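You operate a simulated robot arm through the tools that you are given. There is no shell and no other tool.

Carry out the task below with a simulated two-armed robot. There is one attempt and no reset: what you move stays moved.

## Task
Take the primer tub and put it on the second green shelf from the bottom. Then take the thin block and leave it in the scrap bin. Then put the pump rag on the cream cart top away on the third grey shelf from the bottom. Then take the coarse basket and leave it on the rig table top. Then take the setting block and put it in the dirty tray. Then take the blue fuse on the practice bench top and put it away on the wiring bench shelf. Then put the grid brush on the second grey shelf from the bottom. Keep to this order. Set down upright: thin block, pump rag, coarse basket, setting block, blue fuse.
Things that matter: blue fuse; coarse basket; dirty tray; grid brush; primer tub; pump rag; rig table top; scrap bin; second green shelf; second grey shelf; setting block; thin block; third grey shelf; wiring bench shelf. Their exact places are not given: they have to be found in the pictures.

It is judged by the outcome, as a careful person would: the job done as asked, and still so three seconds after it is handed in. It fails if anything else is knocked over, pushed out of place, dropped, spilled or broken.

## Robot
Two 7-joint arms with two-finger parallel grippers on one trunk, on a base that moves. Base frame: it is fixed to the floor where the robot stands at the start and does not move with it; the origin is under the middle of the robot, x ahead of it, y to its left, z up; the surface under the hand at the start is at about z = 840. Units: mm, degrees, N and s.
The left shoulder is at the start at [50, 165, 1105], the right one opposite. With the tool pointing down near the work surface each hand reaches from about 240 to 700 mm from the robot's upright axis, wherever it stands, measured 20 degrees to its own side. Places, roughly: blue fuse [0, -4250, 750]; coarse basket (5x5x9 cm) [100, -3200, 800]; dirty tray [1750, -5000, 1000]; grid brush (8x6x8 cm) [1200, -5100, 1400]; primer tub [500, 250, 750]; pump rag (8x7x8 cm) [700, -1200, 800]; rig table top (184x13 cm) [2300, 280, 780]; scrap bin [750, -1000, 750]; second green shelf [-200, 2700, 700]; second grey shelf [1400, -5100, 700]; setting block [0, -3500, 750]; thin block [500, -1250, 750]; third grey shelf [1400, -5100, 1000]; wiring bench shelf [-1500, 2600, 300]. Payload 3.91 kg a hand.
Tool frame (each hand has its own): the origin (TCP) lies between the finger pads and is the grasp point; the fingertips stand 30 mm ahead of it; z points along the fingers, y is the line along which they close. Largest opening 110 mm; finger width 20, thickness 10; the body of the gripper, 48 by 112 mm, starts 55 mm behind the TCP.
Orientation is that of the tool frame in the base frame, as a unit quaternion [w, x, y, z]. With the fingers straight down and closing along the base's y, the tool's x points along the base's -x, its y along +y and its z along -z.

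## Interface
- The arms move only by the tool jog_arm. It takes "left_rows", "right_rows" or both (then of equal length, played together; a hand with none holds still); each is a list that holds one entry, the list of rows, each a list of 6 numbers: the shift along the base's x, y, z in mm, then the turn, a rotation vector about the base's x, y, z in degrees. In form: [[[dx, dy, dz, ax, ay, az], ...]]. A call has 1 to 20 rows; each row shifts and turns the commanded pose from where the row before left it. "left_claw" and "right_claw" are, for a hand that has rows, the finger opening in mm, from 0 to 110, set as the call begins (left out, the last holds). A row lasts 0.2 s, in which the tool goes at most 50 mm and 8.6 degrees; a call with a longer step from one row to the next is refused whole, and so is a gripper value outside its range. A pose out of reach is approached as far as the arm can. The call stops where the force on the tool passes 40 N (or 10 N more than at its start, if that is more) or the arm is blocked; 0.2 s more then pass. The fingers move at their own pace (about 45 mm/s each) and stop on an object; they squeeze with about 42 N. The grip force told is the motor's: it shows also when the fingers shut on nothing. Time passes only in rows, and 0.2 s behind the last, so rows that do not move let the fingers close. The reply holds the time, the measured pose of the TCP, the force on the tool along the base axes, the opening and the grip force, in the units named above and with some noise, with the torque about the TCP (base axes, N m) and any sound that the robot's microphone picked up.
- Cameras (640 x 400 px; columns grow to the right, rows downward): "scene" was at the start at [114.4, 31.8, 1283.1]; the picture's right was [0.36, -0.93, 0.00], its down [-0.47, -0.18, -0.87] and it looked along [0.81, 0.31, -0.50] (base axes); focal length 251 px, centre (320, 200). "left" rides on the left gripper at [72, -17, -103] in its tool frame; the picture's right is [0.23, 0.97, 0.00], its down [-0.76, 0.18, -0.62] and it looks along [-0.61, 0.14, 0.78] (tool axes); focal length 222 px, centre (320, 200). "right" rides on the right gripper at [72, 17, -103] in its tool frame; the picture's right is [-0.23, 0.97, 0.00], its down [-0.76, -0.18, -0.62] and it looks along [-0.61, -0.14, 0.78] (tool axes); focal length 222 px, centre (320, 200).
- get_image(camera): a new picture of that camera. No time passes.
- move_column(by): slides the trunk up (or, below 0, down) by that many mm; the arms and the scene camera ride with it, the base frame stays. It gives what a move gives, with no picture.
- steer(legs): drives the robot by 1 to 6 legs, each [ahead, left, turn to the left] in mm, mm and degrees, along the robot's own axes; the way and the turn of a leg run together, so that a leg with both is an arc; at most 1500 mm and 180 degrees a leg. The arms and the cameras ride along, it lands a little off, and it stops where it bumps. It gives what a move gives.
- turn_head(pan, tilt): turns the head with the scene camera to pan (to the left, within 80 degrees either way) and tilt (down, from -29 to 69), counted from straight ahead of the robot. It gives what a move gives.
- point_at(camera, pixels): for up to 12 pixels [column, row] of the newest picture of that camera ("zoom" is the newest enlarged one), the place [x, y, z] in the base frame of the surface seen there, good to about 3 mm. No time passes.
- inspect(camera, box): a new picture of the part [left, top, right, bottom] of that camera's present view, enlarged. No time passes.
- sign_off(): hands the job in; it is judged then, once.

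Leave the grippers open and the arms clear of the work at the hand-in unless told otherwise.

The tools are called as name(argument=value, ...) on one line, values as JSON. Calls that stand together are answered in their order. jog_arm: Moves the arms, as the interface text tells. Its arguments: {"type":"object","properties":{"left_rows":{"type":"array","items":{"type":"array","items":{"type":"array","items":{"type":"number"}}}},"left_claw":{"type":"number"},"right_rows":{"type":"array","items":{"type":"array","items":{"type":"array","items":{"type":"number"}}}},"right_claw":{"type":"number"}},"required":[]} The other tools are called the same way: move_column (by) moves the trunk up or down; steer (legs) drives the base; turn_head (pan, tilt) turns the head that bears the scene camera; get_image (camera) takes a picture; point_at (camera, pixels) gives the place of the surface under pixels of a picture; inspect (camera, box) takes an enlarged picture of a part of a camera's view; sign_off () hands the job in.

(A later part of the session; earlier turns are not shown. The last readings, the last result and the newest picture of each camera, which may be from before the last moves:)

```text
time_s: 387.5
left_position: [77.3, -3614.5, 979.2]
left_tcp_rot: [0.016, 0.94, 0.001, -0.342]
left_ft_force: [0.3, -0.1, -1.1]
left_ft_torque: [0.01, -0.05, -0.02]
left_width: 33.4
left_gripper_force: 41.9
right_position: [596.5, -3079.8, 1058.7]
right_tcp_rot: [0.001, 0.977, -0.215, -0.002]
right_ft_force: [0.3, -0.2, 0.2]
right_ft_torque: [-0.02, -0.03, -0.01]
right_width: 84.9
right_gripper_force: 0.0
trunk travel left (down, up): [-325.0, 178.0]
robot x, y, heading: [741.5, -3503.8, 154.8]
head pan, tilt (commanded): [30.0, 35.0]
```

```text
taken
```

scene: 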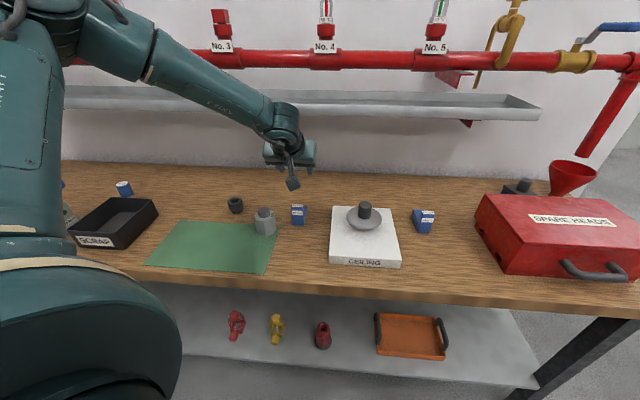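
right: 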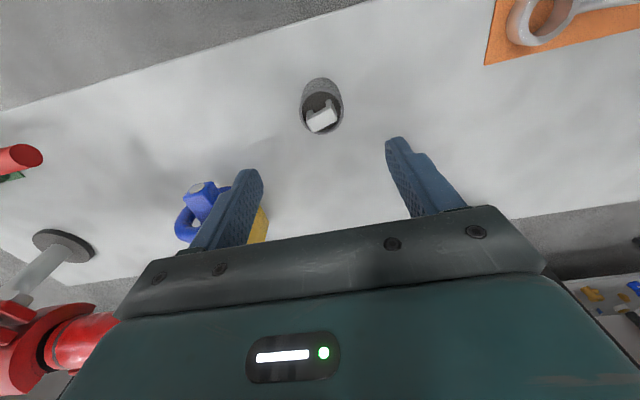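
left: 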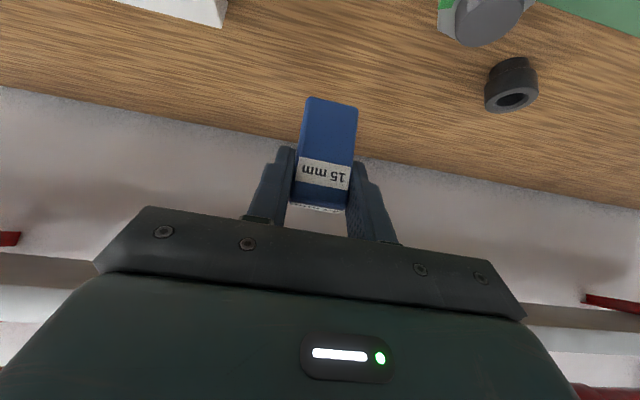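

The 15 mm setting block is held. I'll pull it in, back away, turn left to face the grey shelf, and drive over in front of the tray.

jog_arm(left_rows=[[[40, -3, 8, 0, 0, 0], [40, -3, 8, 0, 0, 0], [40, -3, 8, 0, 0, 0], [40, -3, 8, 0, 0, 0], [40, -3, 8, 0, 0, 0], [0, 0, 0, 0, 0, 0]]])

steer(legs=[[-276, -88, 0], [0, 0, 115], [650, 0, 0], [0, 560, 0]])

move_column(by=178)

jog_arm(left_rows=[[[0, 0, 0, 0, 0, -8.3], [0, 0, 0, 0, 0, -8.3], [0, 0, 0, 0, 0, -8.3], [0, 0, 0, 0, 0, 0]]])

turn_head(pan=15, tilt=25)

get_image(camera="scene")

```text
time_s: 388.9
left_position: [267.8, -3624.4, 1021.6]
left_tcp_rot: [0.015, 0.94, 0.001, -0.342]
left_ft_force: [-0.1, 0.4, -0.4]
left_ft_torque: [0.01, -0.04, 0.02]
left_width: 33.3
left_gripper_force: 41.7
left hand out of reach, approached as far as the arm can: row 5
right_position: [597.8, -3080.0, 1059.7]
right_tcp_rot: [0.001, 0.977, -0.215, -0.002]
right_ft_force: [-0.1, 0.9, -0.7]
right_ft_torque: [0.0, 0.02, -0.02]
right_width: 85.1
right_gripper_force: 0.1
trunk travel left (down, up): [-325.0, 178.0]
robot x, y, heading: [737.9, -3504.9, 155.0]
head pan, tilt (commanded): [30.0, 35.0]
```

```text
time_s: 404.0
left_position: [1905.9, -4559.4, 1021.1]
left_tcp_rot: [0.297, 0.502, 0.795, -0.17]
left_ft_force: [0.4, 0.8, -0.7]
left_ft_torque: [-0.03, 0.01, 0.02]
left_width: 33.4
left_gripper_force: 42.3
right_position: [1271.0, -4493.8, 1059.0]
right_tcp_rot: [0.003, 0.704, 0.71, -0.001]
right_ft_force: [-0.2, 0.5, 0.3]
right_ft_torque: [0.02, 0.0, 0.04]
right_width: 85.0
right_gripper_force: 0.1
trunk travel left (down, up): [-325.0, 178.0]
robot x, y, heading: [1593.2, -4186.3, -89.5]
head pan, tilt (commanded): [30.0, 35.0]
```

```text
time_s: 405.9
left_position: [1904.8, -4558.9, 1198.9]
left_tcp_rot: [0.298, 0.502, 0.794, -0.17]
left_ft_force: [-0.7, 0.2, -1.4]
left_ft_torque: [0.01, 0.0, 0.0]
left_width: 33.0
left_gripper_force: 41.7
right_position: [1270.7, -4494.5, 1236.2]
right_tcp_rot: [0.002, 0.706, 0.709, 0.0]
right_ft_force: [0.8, 0.4, 0.8]
right_ft_torque: [0.0, -0.03, 0.0]
right_width: 84.9
right_gripper_force: 0.2
trunk travel left (down, up): [-503.0, 0.0]
robot x, y, heading: [1592.9, -4182.6, -89.4]
head pan, tilt (commanded): [30.0, 35.0]
```

```text
time_s: 406.9
left_position: [1905.4, -4563.8, 1201.0]
left_tcp_rot: [0.254, 0.661, 0.668, -0.23]
left_ft_force: [0.0, 0.0, -0.7]
left_ft_torque: [0.02, 0.0, 0.0]
left_width: 33.2
left_gripper_force: 42.7
left hand out of reach, approached as far as the arm can: row 1
right_position: [1270.3, -4495.6, 1236.4]
right_tcp_rot: [0.003, 0.705, 0.709, -0.001]
right_ft_force: [0.6, 0.2, -0.4]
right_ft_torque: [-0.02, -0.03, -0.03]
right_width: 85.1
right_gripper_force: 0.0
trunk travel left (down, up): [-503.0, 0.0]
robot x, y, heading: [1589.2, -4189.5, -89.4]
head pan, tilt (commanded): [30.0, 35.0]
```

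```text
time_s: 407.7
left_position: [1905.3, -4564.5, 1200.8]
left_tcp_rot: [0.253, 0.662, 0.667, -0.23]
left_ft_force: [0.0, 0.7, -1.0]
left_ft_torque: [0.0, -0.01, 0.02]
left_width: 33.4
left_gripper_force: 42.1
right_position: [1271.8, -4494.3, 1237.1]
right_tcp_rot: [0.002, 0.705, 0.709, -0.001]
right_ft_force: [-0.8, 0.5, -0.3]
right_ft_torque: [-0.01, 0.01, 0.0]
right_width: 84.9
right_gripper_force: 0.1
trunk travel left (down, up): [-503.0, 0.0]
robot x, y, heading: [1594.2, -4181.3, -89.7]
head pan, tilt (commanded): [15.0, 25.0]
```

```text
taken
```

scene: 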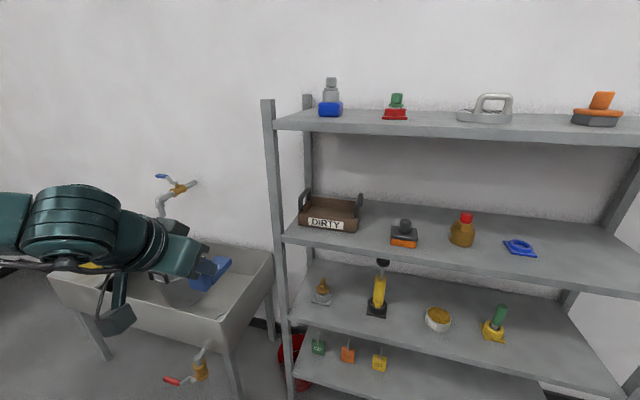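

I'm in front of the tray area. I'll measure the tray, the left upright and the boards from here.

inspect(camera="scene", box=[260, 160, 430, 260])

point_at(camera="scene", pixels=[[270, 150], [275, 240], [301, 212], [355, 218], [362, 206], [330, 208], [340, 205], [345, 212], [304, 195], [360, 198], [325, 225], [350, 205]])

```text
3.76 times, centred on (345, 210) of scene
```

zoom: 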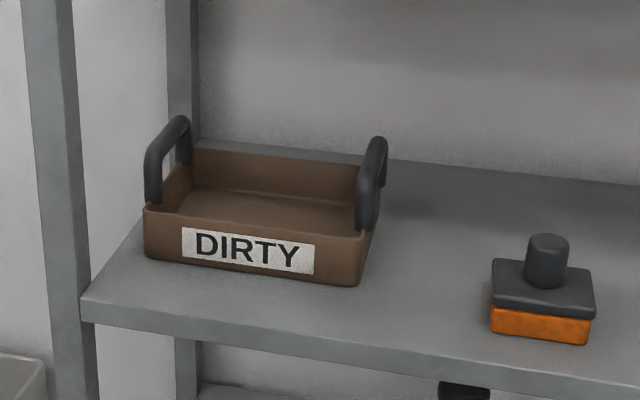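

```text
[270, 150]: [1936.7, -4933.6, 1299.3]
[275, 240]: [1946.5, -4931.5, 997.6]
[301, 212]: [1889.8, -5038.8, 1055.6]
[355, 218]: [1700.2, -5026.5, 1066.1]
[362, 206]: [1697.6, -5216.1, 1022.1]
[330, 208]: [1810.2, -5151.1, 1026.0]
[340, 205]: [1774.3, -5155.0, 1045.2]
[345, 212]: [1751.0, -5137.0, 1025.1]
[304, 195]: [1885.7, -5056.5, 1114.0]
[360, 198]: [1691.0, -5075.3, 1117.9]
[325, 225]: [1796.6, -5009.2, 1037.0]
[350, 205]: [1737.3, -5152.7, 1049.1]
```

The tray floor is z≈1025.5, the inside is about x 1700–1885 and y −5014 to −5153, and the rim is ≈1066. I'll shift the block to x≈1792 at z≈1137, then drive ahead 275 mm.

jog_arm(left_rows=[[[-28, 0, -16, 0, 0, 0], [-28, 0, -16, 0, 0, 0], [-28, 0, -16, 0, 0, 0], [-28, 0, -16, 0, 0, 0], [0, 0, 0, 0, 0, 0]]])

steer(legs=[[270, 0, -0.5]])

get_image(camera="scene")

get_image(camera="left")

```text
time_s: 408.9
left_position: [1795.4, -4582.0, 1141.2]
left_tcp_rot: [0.252, 0.661, 0.668, -0.23]
left_ft_force: [0.1, 0.2, -0.6]
left_ft_torque: [0.04, 0.02, 0.01]
left_width: 33.7
left_gripper_force: 42.0
left hand out of reach, approached as far as the arm can: row 1, 2, 3
right_position: [1272.1, -4494.4, 1238.2]
right_tcp_rot: [0.002, 0.705, 0.71, -0.001]
right_ft_force: [0.3, 0.3, 1.1]
right_ft_torque: [-0.01, 0.04, 0.0]
right_width: 85.2
right_gripper_force: 0.1
trunk travel left (down, up): [-503.0, 0.0]
robot x, y, heading: [1596.8, -4185.0, -89.5]
head pan, tilt (commanded): [15.0, 25.0]
```

```text
time_s: 410.9
left_position: [1792.5, -4858.8, 1140.7]
left_tcp_rot: [0.253, 0.663, 0.666, -0.231]
left_ft_force: [-0.3, 0.3, -0.7]
left_ft_torque: [0.03, 0.01, -0.02]
left_width: 33.0
left_gripper_force: 42.7
right_position: [1270.5, -4767.0, 1237.5]
right_tcp_rot: [0.002, 0.708, 0.706, 0.0]
right_ft_force: [-1.1, -0.9, -0.5]
right_ft_torque: [0.02, 0.0, 0.0]
right_width: 85.3
right_gripper_force: 0.1
trunk travel left (down, up): [-503.0, 0.0]
robot x, y, heading: [1597.1, -4460.4, -90.2]
head pan, tilt (commanded): [15.0, 25.0]
```

```text
taken
```

scene: 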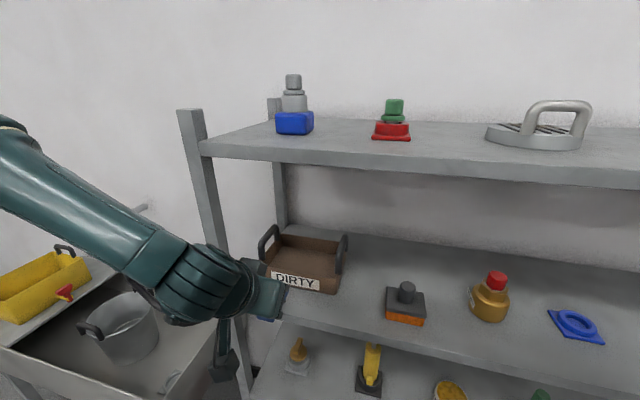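

```text
taken
```

left: 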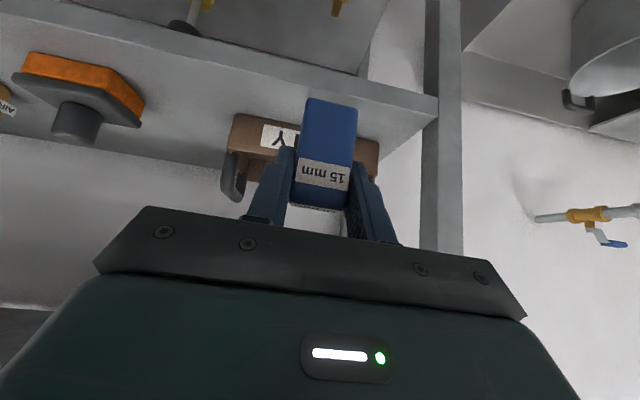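

The forearm crosses in front of the left upright in the picture, so I'll check their true separation before moving in.

point_at(camera="scene", pixels=[[100, 220], [150, 250], [190, 270], [230, 280], [200, 150], [215, 220], [245, 330], [260, 300], [300, 155], [195, 245], [310, 275], [270, 315]])

```text
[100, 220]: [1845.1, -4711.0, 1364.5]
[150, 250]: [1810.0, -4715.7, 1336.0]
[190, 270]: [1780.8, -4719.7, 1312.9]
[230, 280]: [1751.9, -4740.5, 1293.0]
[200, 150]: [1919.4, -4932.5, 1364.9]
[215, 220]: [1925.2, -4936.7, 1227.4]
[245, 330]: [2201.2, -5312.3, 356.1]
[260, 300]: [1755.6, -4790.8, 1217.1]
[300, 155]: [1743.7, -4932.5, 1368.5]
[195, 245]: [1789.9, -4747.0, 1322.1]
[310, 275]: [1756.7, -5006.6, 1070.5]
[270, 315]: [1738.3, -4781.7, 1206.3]
```

The forearm rises toward the elbow and would meet the top board's front edge if I went further in like this. I'll back off 150 mm, lower the trunk 120 mm, and raise the hand by the same amount so the forearm lies lower.

steer(legs=[[-150, 0, 0]])

move_column(by=-130)

jog_arm(left_rows=[[[0, 0, 25, 0, 0, 0], [0, 0, 25, 0, 0, 0], [0, 0, 25, 0, 0, 0], [0, 0, 25, 0, 0, 0], [0, 0, 25, 0, 0, 0], [0, 0, 0, 0, 0, 0]]])

get_image(camera="scene")

```text
time_s: 412.2
left_position: [1793.5, -4711.5, 1141.2]
left_tcp_rot: [0.253, 0.663, 0.666, -0.231]
left_ft_force: [-0.4, 0.1, -0.8]
left_ft_torque: [0.01, 0.02, -0.03]
left_width: 33.4
left_gripper_force: 42.3
right_position: [1270.0, -4620.1, 1237.7]
right_tcp_rot: [0.002, 0.707, 0.707, 0.0]
right_ft_force: [0.0, 0.0, 0.5]
right_ft_torque: [-0.03, 0.0, 0.02]
right_width: 84.9
right_gripper_force: 0.0
trunk travel left (down, up): [-503.0, 0.0]
robot x, y, heading: [1596.2, -4316.0, -89.9]
head pan, tilt (commanded): [15.0, 25.0]
```

```text
time_s: 413.8
left_position: [1794.1, -4711.7, 1011.4]
left_tcp_rot: [0.253, 0.663, 0.665, -0.231]
left_ft_force: [-0.1, 0.5, -0.8]
left_ft_torque: [0.05, -0.02, 0.04]
left_width: 33.2
left_gripper_force: 41.9
right_position: [1270.2, -4620.3, 1107.3]
right_tcp_rot: [0.002, 0.707, 0.707, 0.0]
right_ft_force: [0.0, 1.5, 0.7]
right_ft_torque: [0.0, 0.01, 0.06]
right_width: 84.9
right_gripper_force: 0.0
trunk travel left (down, up): [-373.0, 130.0]
robot x, y, heading: [1595.9, -4311.1, -90.2]
head pan, tilt (commanded): [15.0, 25.0]
```

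```text
time_s: 415.2
left_position: [1792.0, -4712.4, 1135.7]
left_tcp_rot: [0.252, 0.664, 0.665, -0.231]
left_ft_force: [1.2, -0.7, -1.2]
left_ft_torque: [0.02, 0.01, -0.01]
left_width: 33.3
left_gripper_force: 42.3
right_position: [1271.4, -4620.2, 1106.9]
right_tcp_rot: [0.002, 0.707, 0.707, -0.001]
right_ft_force: [0.7, 0.4, 0.5]
right_ft_torque: [0.03, 0.04, -0.01]
right_width: 85.1
right_gripper_force: 0.1
trunk travel left (down, up): [-373.0, 130.0]
robot x, y, heading: [1594.9, -4310.8, -90.0]
head pan, tilt (commanded): [15.0, 25.0]
```

```text
taken
```

scene: 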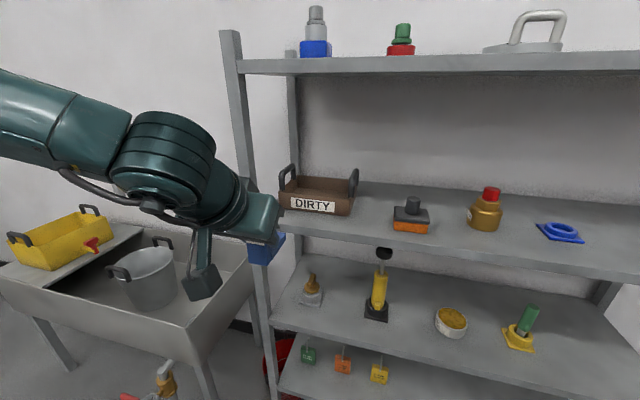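

I'll measure the forearm heights in this new posture.

point_at(camera="scene", pixels=[[20, 90], [60, 110], [100, 120], [140, 125], [180, 120], [200, 150], [230, 190], [100, 105], [60, 95], [190, 130]])

```text
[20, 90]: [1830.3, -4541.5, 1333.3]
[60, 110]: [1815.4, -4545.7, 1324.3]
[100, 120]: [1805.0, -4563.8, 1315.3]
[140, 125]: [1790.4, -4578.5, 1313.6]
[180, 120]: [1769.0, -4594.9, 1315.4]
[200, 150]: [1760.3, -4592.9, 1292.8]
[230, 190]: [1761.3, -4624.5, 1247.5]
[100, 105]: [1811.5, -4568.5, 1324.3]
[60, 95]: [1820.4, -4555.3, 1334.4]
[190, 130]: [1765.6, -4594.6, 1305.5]
```

The forearm's top is at about z 1335–1345, close to the top board's underside (1357). I'll lower the trunk another 80 mm and raise the hand by 80 mm for more margin.

move_column(by=-80)

jog_arm(left_rows=[[[0, 0, 25, 0, 0, 0], [0, 0, 25, 0, 0, 0], [0, 0, 25, 0, 0, 0], [0, 0, 8, 0, 0, 0], [0, 0, 0, 0, 0, 0]]])

get_image(camera="scene")

point_at(camera="scene", pixels=[[20, 50], [60, 60], [100, 70], [140, 70], [180, 70], [200, 100], [100, 50], [60, 40], [190, 85]])

```text
time_s: 416.4
left_position: [1792.3, -4711.0, 1054.5]
left_tcp_rot: [0.253, 0.663, 0.666, -0.23]
left_ft_force: [-0.8, -0.6, -0.2]
left_ft_torque: [0.04, -0.01, -0.01]
left_width: 33.3
left_gripper_force: 42.4
right_position: [1271.0, -4620.1, 1027.1]
right_tcp_rot: [0.002, 0.707, 0.708, 0.0]
right_ft_force: [0.0, -0.2, -0.2]
right_ft_torque: [0.0, 0.0, 0.02]
right_width: 85.1
right_gripper_force: 0.1
trunk travel left (down, up): [-293.0, 210.0]
robot x, y, heading: [1593.5, -4314.9, -89.8]
head pan, tilt (commanded): [15.0, 25.0]
```

```text
time_s: 417.6
left_position: [1792.6, -4711.9, 1140.2]
left_tcp_rot: [0.253, 0.663, 0.666, -0.23]
left_ft_force: [-0.1, 0.5, 0.1]
left_ft_torque: [-0.01, 0.01, -0.01]
left_width: 33.4
left_gripper_force: 42.4
right_position: [1271.6, -4620.5, 1027.9]
right_tcp_rot: [0.001, 0.707, 0.707, -0.001]
right_ft_force: [-0.6, 0.6, 0.0]
right_ft_torque: [0.01, 0.0, 0.0]
right_width: 85.1
right_gripper_force: 0.0
trunk travel left (down, up): [-293.0, 210.0]
robot x, y, heading: [1596.7, -4316.3, -90.0]
head pan, tilt (commanded): [15.0, 25.0]
```

```text
taken
```

scene: 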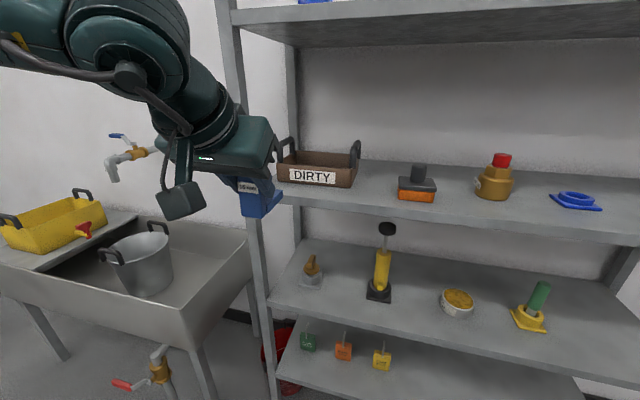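

```text
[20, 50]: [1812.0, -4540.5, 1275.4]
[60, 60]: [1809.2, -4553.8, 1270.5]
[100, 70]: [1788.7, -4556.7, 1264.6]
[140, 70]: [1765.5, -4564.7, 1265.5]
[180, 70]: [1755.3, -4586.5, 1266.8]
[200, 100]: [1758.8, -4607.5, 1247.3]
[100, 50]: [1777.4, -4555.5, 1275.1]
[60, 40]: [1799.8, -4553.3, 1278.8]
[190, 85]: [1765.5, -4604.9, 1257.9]
```

The forearm is now nearly level. I'll check the top board's lower edge height, then move in.

point_at(camera="scene", pixels=[[400, 8], [400, 15], [400, 25], [300, 22], [320, 40], [340, 185], [282, 182], [355, 165], [315, 170]])

```text
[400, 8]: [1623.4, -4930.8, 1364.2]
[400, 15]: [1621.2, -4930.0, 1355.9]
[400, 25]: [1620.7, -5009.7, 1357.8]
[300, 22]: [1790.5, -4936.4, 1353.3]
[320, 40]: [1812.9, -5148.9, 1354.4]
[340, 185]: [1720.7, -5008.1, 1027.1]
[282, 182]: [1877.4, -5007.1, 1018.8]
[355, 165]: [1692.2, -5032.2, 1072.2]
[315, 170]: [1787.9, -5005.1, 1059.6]
```

The board's underside is at z≈1354. I'll drive ahead 148 mm and then reach in with the block held above the tray rim.

steer(legs=[[148, 0, 0]])

jog_arm(left_rows=[[[0, -25, -1, 0, 0, 0], [0, -25, -1, 0, 0, 0], [0, -25, -1, 0, 0, 0], [0, 0, 0, 0, 0, 0]]])

get_image(camera="scene")

get_image(camera="left")

```text
time_s: 418.9
left_position: [1794.9, -4858.0, 1138.5]
left_tcp_rot: [0.253, 0.662, 0.667, -0.231]
left_ft_force: [-0.1, -0.2, -1.9]
left_ft_torque: [0.02, -0.01, 0.03]
left_width: 33.2
left_gripper_force: 42.0
right_position: [1273.2, -4768.2, 1027.3]
right_tcp_rot: [0.001, 0.706, 0.709, 0.0]
right_ft_force: [-0.1, -0.4, -0.3]
right_ft_torque: [0.0, -0.04, 0.01]
right_width: 84.7
right_gripper_force: 0.2
trunk travel left (down, up): [-293.0, 210.0]
robot x, y, heading: [1597.2, -4459.9, -89.8]
head pan, tilt (commanded): [15.0, 25.0]
```

```text
time_s: 419.9
left_position: [1792.6, -4935.2, 1137.5]
left_tcp_rot: [0.253, 0.663, 0.666, -0.231]
left_ft_force: [-0.7, -0.3, -1.0]
left_ft_torque: [0.0, 0.03, 0.01]
left_width: 33.3
left_gripper_force: 42.5
right_position: [1270.9, -4767.3, 1027.7]
right_tcp_rot: [0.002, 0.706, 0.709, -0.001]
right_ft_force: [-0.3, -0.6, -0.1]
right_ft_torque: [0.03, -0.01, 0.0]
right_width: 85.0
right_gripper_force: 0.0
trunk travel left (down, up): [-293.0, 210.0]
robot x, y, heading: [1596.2, -4461.9, -89.7]
head pan, tilt (commanded): [15.0, 25.0]
```

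```text
taken
```

scene: 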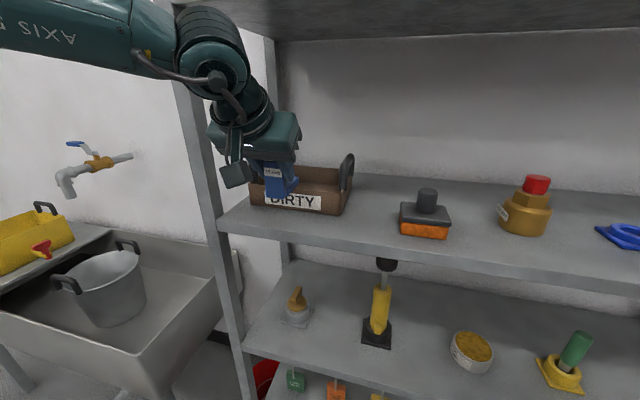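

```text
taken
```

left: 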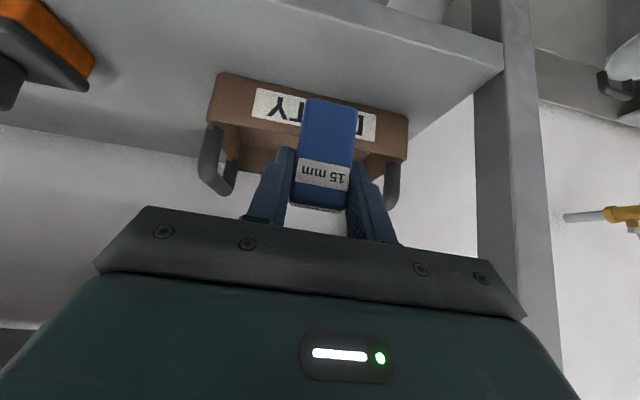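

The block is at the tray's front and centred between the handles. I'll check the height of the wrist's top against the board before going further.

point_at(camera="scene", pixels=[[205, 12], [220, 20], [240, 50], [215, 40], [150, 20], [100, 10], [265, 105], [295, 130], [270, 195], [300, 15]])

```text
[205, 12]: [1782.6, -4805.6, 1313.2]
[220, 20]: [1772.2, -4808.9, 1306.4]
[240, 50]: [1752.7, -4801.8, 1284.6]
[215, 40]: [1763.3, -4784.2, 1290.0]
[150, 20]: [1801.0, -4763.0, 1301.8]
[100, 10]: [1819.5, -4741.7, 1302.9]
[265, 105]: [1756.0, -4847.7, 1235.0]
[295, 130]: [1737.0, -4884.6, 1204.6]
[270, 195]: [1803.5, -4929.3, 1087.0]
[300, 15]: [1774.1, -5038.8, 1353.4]
```

The wrist top is about 176 mm above the TCP, so it stays roughly 40 mm below the board. I'll move the block in over the tray to y=−5040.

jog_arm(left_rows=[[[0, -25, -1, 0, 0, 0], [0, -25, -1, 0, 0, 0], [0, -25, -1, 0, 0, 0], [0, -30, 0, 0, 0, 0], [0, 0, 0, 0, 0, 0]]])

get_image(camera="scene")

get_image(camera="left")

```text
time_s: 421.1
left_position: [1793.7, -5039.9, 1132.4]
left_tcp_rot: [0.254, 0.661, 0.667, -0.23]
left_ft_force: [0.2, 0.1, -1.4]
left_ft_torque: [0.02, 0.01, 0.01]
left_width: 33.4
left_gripper_force: 41.9
right_position: [1272.2, -4767.9, 1027.4]
right_tcp_rot: [0.002, 0.706, 0.708, -0.001]
right_ft_force: [0.3, 0.6, 0.2]
right_ft_torque: [0.01, -0.01, 0.02]
right_width: 85.0
right_gripper_force: 0.1
trunk travel left (down, up): [-293.0, 210.0]
robot x, y, heading: [1594.1, -4459.0, -90.0]
head pan, tilt (commanded): [15.0, 25.0]
```

```text
taken
```

scene: 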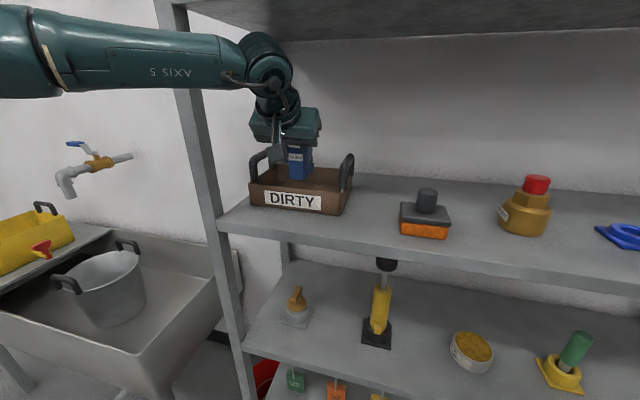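

```text
taken
```

left: 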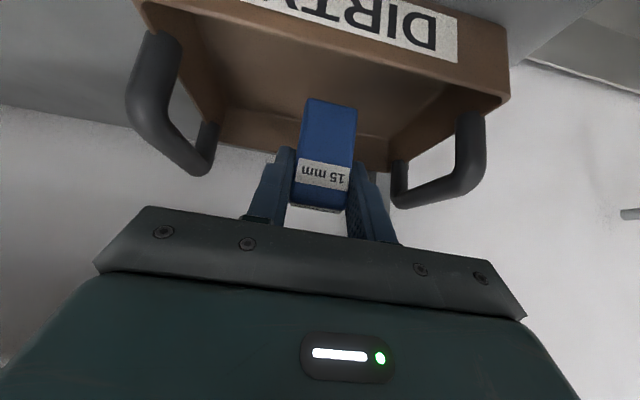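

The block is inside the tray's outline with room on all sides. I'll lower it slowly to the tray floor.

jog_arm(left_rows=[[[0, 0, -14, 0, 0, 0], [0, 0, -14, 0, 0, 0], [0, 0, -10, 0, 0, 0], [0, 0, -6, 0, 0, 0], [0, 0, 0, 0, 0, 0]]])

get_image(camera="left")

jog_arm(left_rows=[[[0, 0, -2, 0, 0, 0], [0, 0, -2, 0, 0, 0], [0, 0, 0, 0, 0, 0]]])

```text
time_s: 422.3
left_position: [1794.2, -5039.3, 1088.7]
left_tcp_rot: [0.254, 0.662, 0.666, -0.231]
left_ft_force: [-0.7, -0.1, -0.8]
left_ft_torque: [0.0, -0.01, 0.05]
left_width: 33.5
left_gripper_force: 41.7
right_position: [1271.1, -4768.0, 1027.6]
right_tcp_rot: [0.002, 0.706, 0.708, -0.001]
right_ft_force: [-0.3, -0.1, -0.3]
right_ft_torque: [-0.01, 0.0, 0.01]
right_width: 84.9
right_gripper_force: 0.0
trunk travel left (down, up): [-293.0, 210.0]
robot x, y, heading: [1598.5, -4463.2, -89.6]
head pan, tilt (commanded): [15.0, 25.0]
```

```text
taken
```

left: 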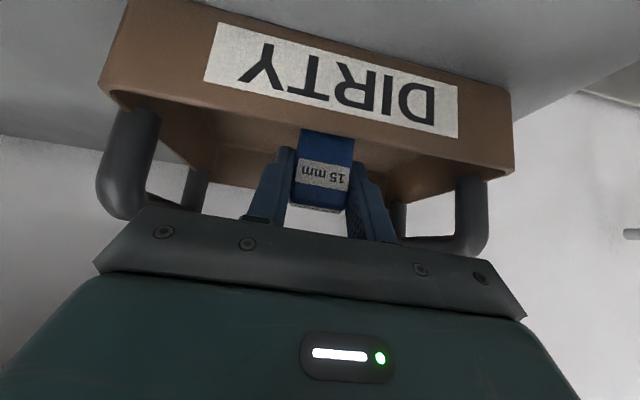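

```text
time_s: 423.1
left_position: [1794.3, -5038.0, 1084.7]
left_tcp_rot: [0.253, 0.662, 0.667, -0.231]
left_ft_force: [-0.2, 0.1, -1.1]
left_ft_torque: [0.05, 0.01, -0.01]
left_width: 33.4
left_gripper_force: 41.9
right_position: [1271.0, -4767.7, 1027.3]
right_tcp_rot: [0.002, 0.706, 0.708, -0.001]
right_ft_force: [0.6, 0.4, -0.5]
right_ft_torque: [0.0, -0.01, 0.01]
right_width: 85.1
right_gripper_force: 0.1
trunk travel left (down, up): [-293.0, 210.0]
robot x, y, heading: [1594.2, -4458.9, -89.8]
head pan, tilt (commanded): [15.0, 25.0]
```

I'll continue in 1 mm steps until I feel the floor.

jog_arm(left_rows=[[[0, 0, -1, 0, 0, 0], [0, 0, -1, 0, 0, 0], [0, 0, 0, 0, 0, 0]]])

jog_arm(left_rows=[[[0, 0, -1, 0, 0, 0], [0, 0, 0, 0, 0, 0]]])

jog_arm(left_rows=[[[0, 0, -1, 0, 0, 0], [0, 0, 0, 0, 0, 0]]])

```text
time_s: 423.9
left_position: [1794.5, -5038.4, 1082.9]
left_tcp_rot: [0.253, 0.662, 0.667, -0.23]
left_ft_force: [0.3, 0.1, -0.9]
left_ft_torque: [0.0, -0.03, -0.01]
left_width: 33.0
left_gripper_force: 42.5
right_position: [1272.0, -4767.2, 1027.3]
right_tcp_rot: [0.001, 0.706, 0.708, -0.001]
right_ft_force: [-0.3, 0.5, -0.1]
right_ft_torque: [0.01, 0.03, -0.04]
right_width: 85.1
right_gripper_force: 0.0
trunk travel left (down, up): [-293.0, 210.0]
robot x, y, heading: [1595.7, -4461.0, -89.8]
head pan, tilt (commanded): [15.0, 25.0]
```

```text
time_s: 424.5
left_position: [1793.8, -5039.4, 1082.4]
left_tcp_rot: [0.253, 0.662, 0.667, -0.23]
left_ft_force: [-0.1, 0.1, 0.2]
left_ft_torque: [-0.06, 0.0, 0.01]
left_width: 33.1
left_gripper_force: 42.4
right_position: [1271.3, -4767.3, 1026.8]
right_tcp_rot: [0.002, 0.706, 0.708, 0.0]
right_ft_force: [-0.2, -0.2, 1.0]
right_ft_torque: [-0.04, 0.01, 0.0]
right_width: 85.0
right_gripper_force: 0.0
trunk travel left (down, up): [-293.0, 210.0]
robot x, y, heading: [1597.9, -4459.5, -89.8]
head pan, tilt (commanded): [15.0, 25.0]
```

```text
time_s: 425.1
left_position: [1794.8, -5038.8, 1081.3]
left_tcp_rot: [0.254, 0.661, 0.667, -0.232]
left_ft_force: [-0.1, -0.5, 3.3]
left_ft_torque: [-0.32, 0.07, -0.05]
left_width: 33.4
left_gripper_force: 41.9
right_position: [1271.0, -4767.1, 1027.6]
right_tcp_rot: [0.002, 0.706, 0.708, -0.001]
right_ft_force: [0.4, -0.1, 0.1]
right_ft_torque: [-0.01, 0.01, 0.01]
right_width: 85.0
right_gripper_force: 0.0
trunk travel left (down, up): [-293.0, 210.0]
robot x, y, heading: [1594.1, -4457.5, -89.7]
head pan, tilt (commanded): [15.0, 25.0]
```

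Contact (+3.3 N): the block stands on the tray floor. I'll open to 60 mm and withdraw up and back along the finger axis.

jog_arm(left_rows=[[[0, 0, 0, 0, 0, 0], [0, 0, 0, 0, 0, 0], [0, 0, 0, 0, 0, 0]]], left_claw=62)

jog_arm(left_rows=[[[0, 6, 8, 0, 0, 0], [0, 12, 15, 0, 0, 0], [0, 13, 16, 0, 0, 0], [0, 25, 14, 0, 0, 0], [0, 40, 0, 0, 0, 0], [0, 45, 0, 0, 0, 0], [0, 45, 0, 0, 0, 0], [0, 0, 0, 0, 0, 0]]])

get_image(camera="scene")

get_image(camera="left")

```text
time_s: 425.9
left_position: [1794.7, -5037.7, 1081.2]
left_tcp_rot: [0.253, 0.663, 0.666, -0.231]
left_ft_force: [0.3, 0.5, -0.3]
left_ft_torque: [0.03, 0.0, 0.02]
left_width: 62.1
left_gripper_force: 0.0
right_position: [1272.3, -4767.5, 1025.9]
right_tcp_rot: [0.003, 0.706, 0.709, -0.001]
right_ft_force: [-0.4, -0.8, 0.3]
right_ft_torque: [0.02, -0.02, -0.01]
right_width: 84.9
right_gripper_force: 0.0
trunk travel left (down, up): [-293.0, 210.0]
robot x, y, heading: [1597.6, -4460.8, -90.0]
head pan, tilt (commanded): [15.0, 25.0]
```

```text
time_s: 427.7
left_position: [1794.7, -4852.6, 1134.4]
left_tcp_rot: [0.253, 0.662, 0.666, -0.23]
left_ft_force: [0.5, 0.5, -0.1]
left_ft_torque: [0.0, -0.02, -0.01]
left_width: 61.9
left_gripper_force: 0.1
right_position: [1271.1, -4767.7, 1028.3]
right_tcp_rot: [0.002, 0.706, 0.708, 0.0]
right_ft_force: [0.2, 0.8, 0.0]
right_ft_torque: [0.02, -0.02, 0.01]
right_width: 84.9
right_gripper_force: 0.1
trunk travel left (down, up): [-293.0, 210.0]
robot x, y, heading: [1596.0, -4461.8, -89.6]
head pan, tilt (commanded): [15.0, 25.0]
```

```text
taken
```

scene: 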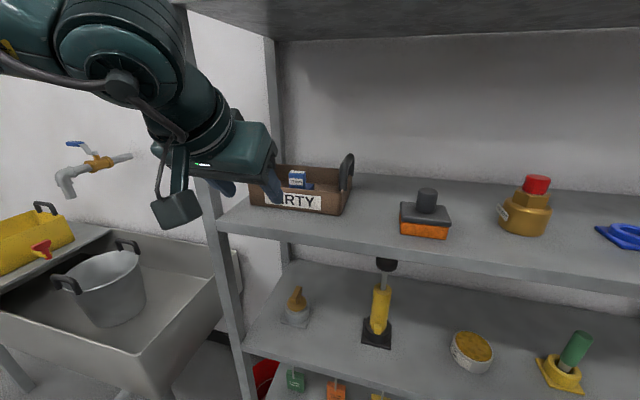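

```text
taken
```

left: 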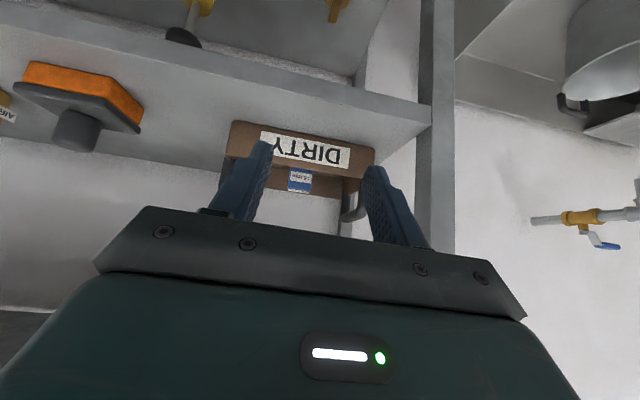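

The setting block stands in the DIRTY tray. Next is the blue fuse on the practice bench near y≈−4250. I'll back off, level the trunk, move over, and face the bench.

steer(legs=[[-300, 0, 0], [0, -640, 0], [0, 0, -90]])

move_column(by=32)

turn_head(pan=0, tilt=25)

get_image(camera="scene")

```text
time_s: 439.4
left_position: [545.6, -4354.2, 1134.8]
left_tcp_rot: [0.013, 0.94, -0.005, -0.342]
left_ft_force: [0.2, 0.4, 0.5]
left_ft_torque: [-0.03, 0.03, -0.03]
left_width: 62.0
left_gripper_force: 0.0
right_position: [639.4, -3832.9, 1027.7]
right_tcp_rot: [0.001, 1.0, -0.007, -0.002]
right_ft_force: [0.5, 0.0, 0.3]
right_ft_torque: [0.01, 0.01, 0.0]
right_width: 85.0
right_gripper_force: 0.0
trunk travel left (down, up): [-293.0, 210.0]
robot x, y, heading: [943.3, -4162.7, 179.3]
head pan, tilt (commanded): [15.0, 25.0]
```

```text
time_s: 440.1
left_position: [544.0, -4355.0, 1166.7]
left_tcp_rot: [0.013, 0.94, -0.006, -0.342]
left_ft_force: [0.0, -0.8, 0.9]
left_ft_torque: [0.03, 0.0, -0.04]
left_width: 62.2
left_gripper_force: 0.0
right_position: [639.9, -3833.6, 1059.3]
right_tcp_rot: [0.001, 1.0, -0.007, -0.002]
right_ft_force: [0.4, 0.2, 0.2]
right_ft_torque: [0.01, -0.02, -0.01]
right_width: 85.0
right_gripper_force: 0.0
trunk travel left (down, up): [-325.0, 178.0]
robot x, y, heading: [941.7, -4162.0, 178.9]
head pan, tilt (commanded): [15.0, 25.0]
```

```text
time_s: 440.9
left_position: [545.0, -4353.9, 1166.6]
left_tcp_rot: [0.013, 0.94, -0.005, -0.342]
left_ft_force: [0.0, 0.0, -0.3]
left_ft_torque: [0.01, -0.01, 0.01]
left_width: 61.9
left_gripper_force: 0.0
right_position: [639.1, -3833.3, 1059.0]
right_tcp_rot: [0.0, 1.0, -0.007, -0.002]
right_ft_force: [0.6, -0.5, -0.2]
right_ft_torque: [0.02, 0.01, 0.03]
right_width: 85.4
right_gripper_force: 0.0
trunk travel left (down, up): [-325.0, 178.0]
robot x, y, heading: [937.4, -4160.8, 179.4]
head pan, tilt (commanded): [0.0, 25.0]
```

```text
taken
```

scene: 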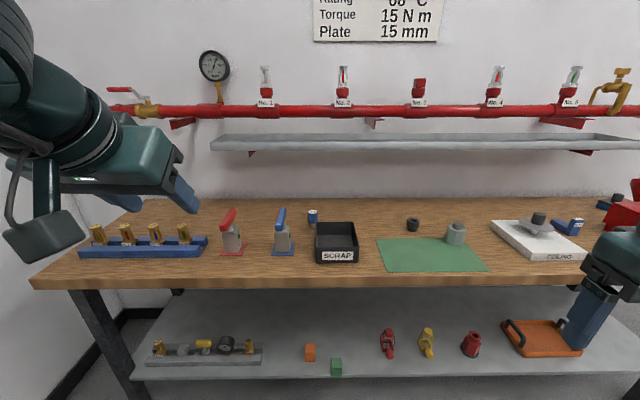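

I'll zoom in on the small blue cylinder at (313, 216) behind the SCRAP tray, and on the rest of this part of the bench.

inspect(camera="scene", box=[260, 195, 380, 270])

inspect(camera="scene", box=[60, 190, 300, 280])

point_at(camera="scene", pixels=[[313, 211], [313, 220], [309, 216], [317, 216], [280, 240], [230, 240], [335, 230], [355, 240], [318, 240], [335, 262], [155, 245], [313, 223]])

```text
5.33 times, centred on (320, 232) of scene
```

zoom: 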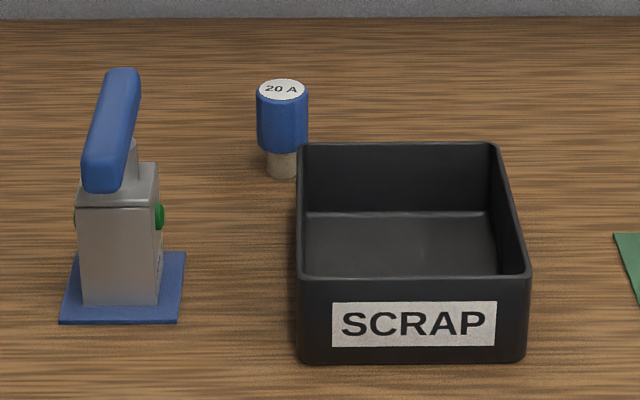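

```text
2.67 times, centred on (180, 235) of scene
```

zoom: 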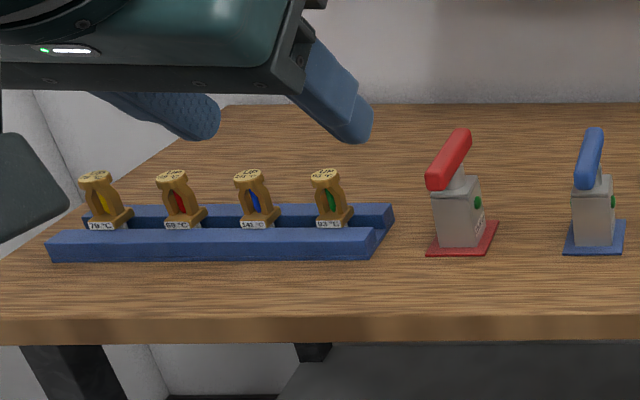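

```text
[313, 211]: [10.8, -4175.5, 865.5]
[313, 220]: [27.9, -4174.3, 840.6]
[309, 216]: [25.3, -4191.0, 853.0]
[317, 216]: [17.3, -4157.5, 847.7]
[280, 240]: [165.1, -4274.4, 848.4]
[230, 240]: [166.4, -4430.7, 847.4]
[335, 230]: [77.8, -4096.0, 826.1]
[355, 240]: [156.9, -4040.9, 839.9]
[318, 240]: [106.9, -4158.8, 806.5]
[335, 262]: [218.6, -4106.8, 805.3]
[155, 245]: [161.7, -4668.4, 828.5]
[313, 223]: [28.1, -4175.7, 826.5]
```

The "20 A" blue plug is the blue fuse, centred near (11, −4175) with its top at z≈866. It stands behind the left corner of a SCRAP box, so I must come in from the left. I'll measure the box corner and the blue-handled device.

inspect(camera="scene", box=[255, 200, 345, 265])

point_at(camera="zoom", pixels=[[85, 300], [180, 305], [75, 345], [215, 345], [110, 110], [200, 80], [205, 260], [320, 165], [295, 140], [330, 60], [310, 185], [330, 210]])

```text
6.15 times, centred on (300, 232) of scene
```

zoom: 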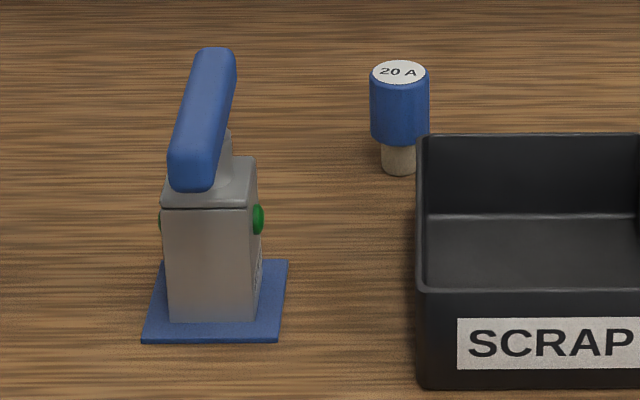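

```text
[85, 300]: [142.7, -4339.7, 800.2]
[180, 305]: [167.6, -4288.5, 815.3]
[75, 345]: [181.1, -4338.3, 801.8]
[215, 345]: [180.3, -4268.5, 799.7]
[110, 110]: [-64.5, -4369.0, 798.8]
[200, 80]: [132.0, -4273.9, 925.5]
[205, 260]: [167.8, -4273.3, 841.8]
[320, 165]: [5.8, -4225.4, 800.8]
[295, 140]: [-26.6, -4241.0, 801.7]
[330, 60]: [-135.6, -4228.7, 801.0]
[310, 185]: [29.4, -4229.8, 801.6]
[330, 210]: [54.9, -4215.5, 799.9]
```

I'll get the device's base corners, the handle's tip, the box's back-left rim corner, and the fuse edges.

point_at(camera="zoom", pixels=[[150, 337], [274, 337], [285, 266], [268, 262], [215, 55], [230, 60], [190, 185], [425, 137], [422, 288], [372, 110], [428, 115], [398, 165]])

point_at(camera="zoom", pixels=[[400, 72], [400, 64], [400, 82], [400, 130], [374, 125], [425, 125], [384, 160], [412, 160], [400, 172], [262, 215], [255, 300], [250, 170]])

```text
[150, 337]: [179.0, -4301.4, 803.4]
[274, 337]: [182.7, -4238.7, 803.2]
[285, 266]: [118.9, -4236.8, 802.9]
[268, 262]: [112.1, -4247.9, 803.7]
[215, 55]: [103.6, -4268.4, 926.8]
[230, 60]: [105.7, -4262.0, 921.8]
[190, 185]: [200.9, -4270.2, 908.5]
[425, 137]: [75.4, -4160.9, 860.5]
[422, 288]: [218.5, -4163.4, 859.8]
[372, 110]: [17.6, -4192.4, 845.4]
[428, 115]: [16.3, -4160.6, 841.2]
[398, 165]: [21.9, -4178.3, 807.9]
```

```text
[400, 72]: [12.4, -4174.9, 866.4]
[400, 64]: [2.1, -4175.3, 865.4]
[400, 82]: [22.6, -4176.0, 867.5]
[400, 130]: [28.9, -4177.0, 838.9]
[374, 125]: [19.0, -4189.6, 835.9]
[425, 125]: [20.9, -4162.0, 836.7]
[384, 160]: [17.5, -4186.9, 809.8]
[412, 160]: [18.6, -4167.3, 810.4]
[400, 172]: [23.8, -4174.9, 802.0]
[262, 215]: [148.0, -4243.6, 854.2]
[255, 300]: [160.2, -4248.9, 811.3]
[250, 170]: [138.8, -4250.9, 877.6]
```

The SCRAP box rim here is z≈860, at x≥75 and y≥−4162; the device lies at x≥104 and y≤−4237. A pitched grasp pointing at heading 160° fits between them. I'll turn to heading 155° and move in to about (715, −4085).

steer(legs=[[0, 0, -24.3], [236, 26, 0]])

turn_head(pan=35, tilt=35)

get_image(camera="scene")

```text
time_s: 443.9
left_position: [279.2, -4105.3, 1166.2]
left_tcp_rot: [-0.06, 0.918, -0.2, -0.337]
left_ft_force: [0.1, -0.5, -0.2]
left_ft_torque: [-0.02, -0.01, -0.02]
left_width: 62.0
left_gripper_force: 0.0
right_position: [577.4, -3665.9, 1059.3]
right_tcp_rot: [0.001, 0.977, -0.213, -0.002]
right_ft_force: [1.2, -0.1, -0.1]
right_ft_torque: [0.0, -0.05, -0.02]
right_width: 85.1
right_gripper_force: 0.0
trunk travel left (down, up): [-325.0, 178.0]
robot x, y, heading: [721.3, -4090.1, 155.4]
head pan, tilt (commanded): [0.0, 25.0]
```

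```text
time_s: 444.9
left_position: [280.1, -4105.1, 1166.7]
left_tcp_rot: [-0.058, 0.918, -0.199, -0.337]
left_ft_force: [0.8, -0.4, 0.3]
left_ft_torque: [-0.02, 0.02, -0.01]
left_width: 61.9
left_gripper_force: 0.2
right_position: [577.4, -3666.4, 1058.8]
right_tcp_rot: [0.001, 0.977, -0.214, -0.002]
right_ft_force: [0.0, -0.7, -0.3]
right_ft_torque: [-0.04, 0.01, 0.0]
right_width: 84.9
right_gripper_force: 0.1
trunk travel left (down, up): [-325.0, 178.0]
robot x, y, heading: [720.8, -4089.0, 155.5]
head pan, tilt (commanded): [35.0, 35.0]
```

```text
taken
```

scene: 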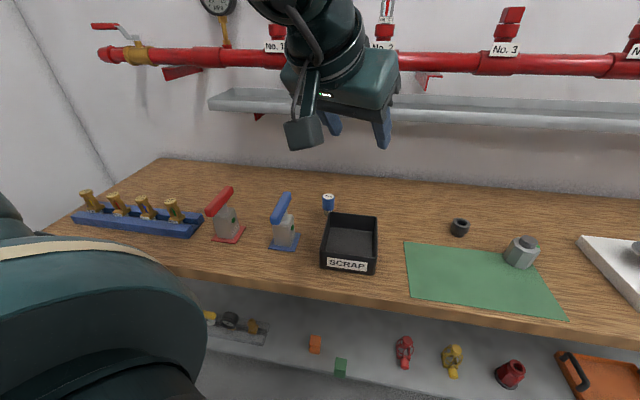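

The tool now points at about 158°. I'll move the left hand to hover over the fuse at (12, −4175, 990), yawing +3°.

jog_arm(left_rows=[[[-30, -8, -25, 0, 0, 1], [-34, -9, -25, 0, 0, 1], [-34, -9, -25, 0, 0, 1], [-34, -9, -25, 0, 0, 0], [-34, -9, -25, 0, 0, 0], [-34, -9, -25, 0, 0, 0], [-34, -9, -20, 0, 0, 0], [-34, -8, -6, 0, 0, 0], [0, 0, 0, 0, 0, 0]]], left_claw=56)

get_image(camera="left")

get_image(camera="scene")

```text
time_s: 446.9
left_position: [12.2, -4173.9, 990.1]
left_tcp_rot: [-0.049, 0.923, -0.176, -0.338]
left_ft_force: [-0.3, -0.4, 0.1]
left_ft_torque: [-0.01, 0.0, -0.02]
left_width: 55.8
left_gripper_force: 0.0
right_position: [576.3, -3666.0, 1059.4]
right_tcp_rot: [0.0, 0.977, -0.214, -0.002]
right_ft_force: [0.5, -0.6, 0.6]
right_ft_torque: [0.0, -0.01, 0.01]
right_width: 84.8
right_gripper_force: 0.1
trunk travel left (down, up): [-325.0, 178.0]
robot x, y, heading: [718.2, -4091.9, 155.5]
head pan, tilt (commanded): [35.0, 35.0]
```

```text
taken
```

left: 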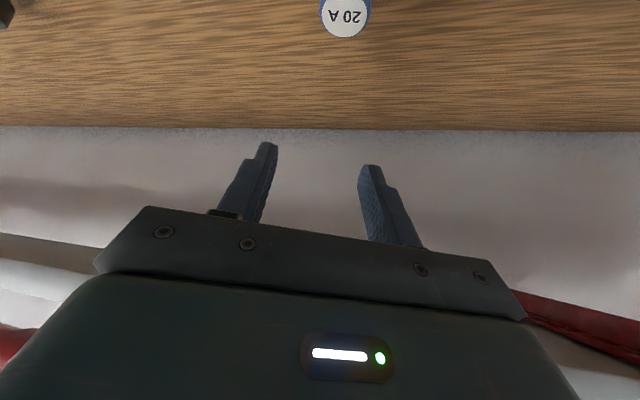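

```text
taken
```

scene: 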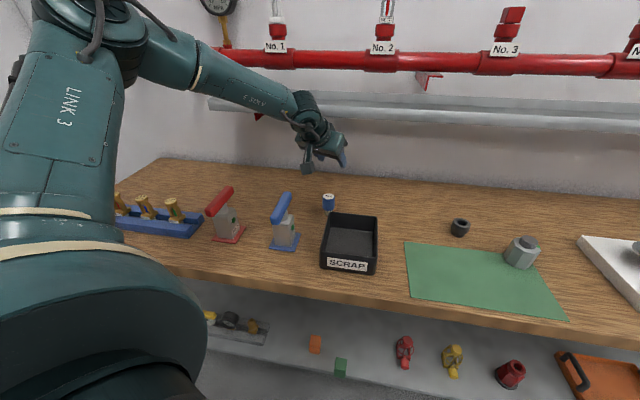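

The hover was reached. I'll check the fuse's centre from the left camera and the scene camera.

point_at(camera="left", pixels=[[345, 17], [345, 35], [325, 15], [366, 15], [345, 3]])

point_at(camera="scene", pixels=[[328, 195], [323, 200], [334, 200], [328, 205], [328, 211], [340, 215], [288, 205], [323, 250]])

```text
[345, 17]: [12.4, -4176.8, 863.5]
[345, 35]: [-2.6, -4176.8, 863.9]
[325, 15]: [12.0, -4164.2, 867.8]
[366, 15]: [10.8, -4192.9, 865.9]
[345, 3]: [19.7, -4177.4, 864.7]
```

```text
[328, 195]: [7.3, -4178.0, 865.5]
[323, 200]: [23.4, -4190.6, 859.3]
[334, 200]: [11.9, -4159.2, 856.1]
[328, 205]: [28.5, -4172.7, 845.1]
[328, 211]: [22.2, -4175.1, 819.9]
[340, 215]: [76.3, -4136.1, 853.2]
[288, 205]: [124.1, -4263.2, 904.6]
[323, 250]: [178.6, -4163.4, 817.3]
```

The fuse centre is at (12, −4176.5). I'll go straight down to z≈856.

jog_arm(left_rows=[[[0, -1.5, -30, 0, 0, 0], [0, -1, -35, 0, 0, 0], [0, 0, -35, 0, 0, 0], [0, 0, -20, 0, 0, 0], [0, 0, -10, 0, 0, 0], [0, 0, -4, 0, 0, 0], [0, 0, 0, 0, 0, 0]]], left_claw=56)

get_image(camera="left")

inspect(camera="scene", box=[240, 140, 400, 280])

```text
time_s: 448.5
left_position: [11.9, -4177.4, 856.9]
left_tcp_rot: [-0.049, 0.923, -0.175, -0.339]
left_ft_force: [-0.2, 0.4, 0.0]
left_ft_torque: [-0.01, -0.02, 0.0]
left_width: 56.1
left_gripper_force: 0.0
right_position: [577.6, -3666.5, 1059.8]
right_tcp_rot: [0.001, 0.977, -0.214, -0.002]
right_ft_force: [-0.8, 0.4, 1.2]
right_ft_torque: [0.01, 0.01, 0.0]
right_width: 84.8
right_gripper_force: 0.1
trunk travel left (down, up): [-325.0, 178.0]
robot x, y, heading: [720.2, -4085.0, 155.4]
head pan, tilt (commanded): [35.0, 35.0]
```

```text
taken
```

left: 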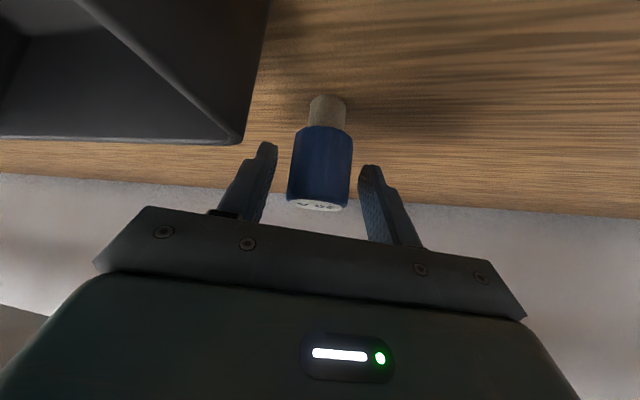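

```text
2.86 times, centred on (320, 210) of scene
```

zoom: 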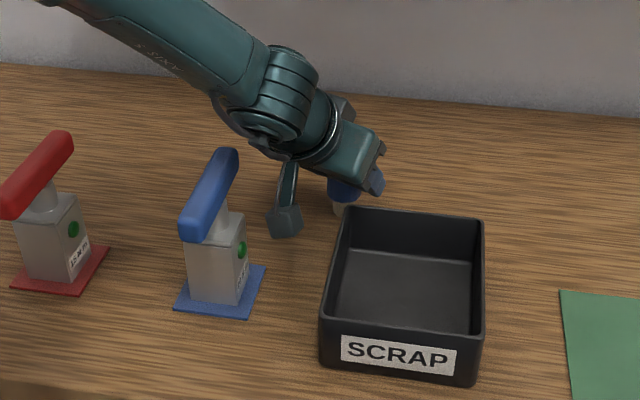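

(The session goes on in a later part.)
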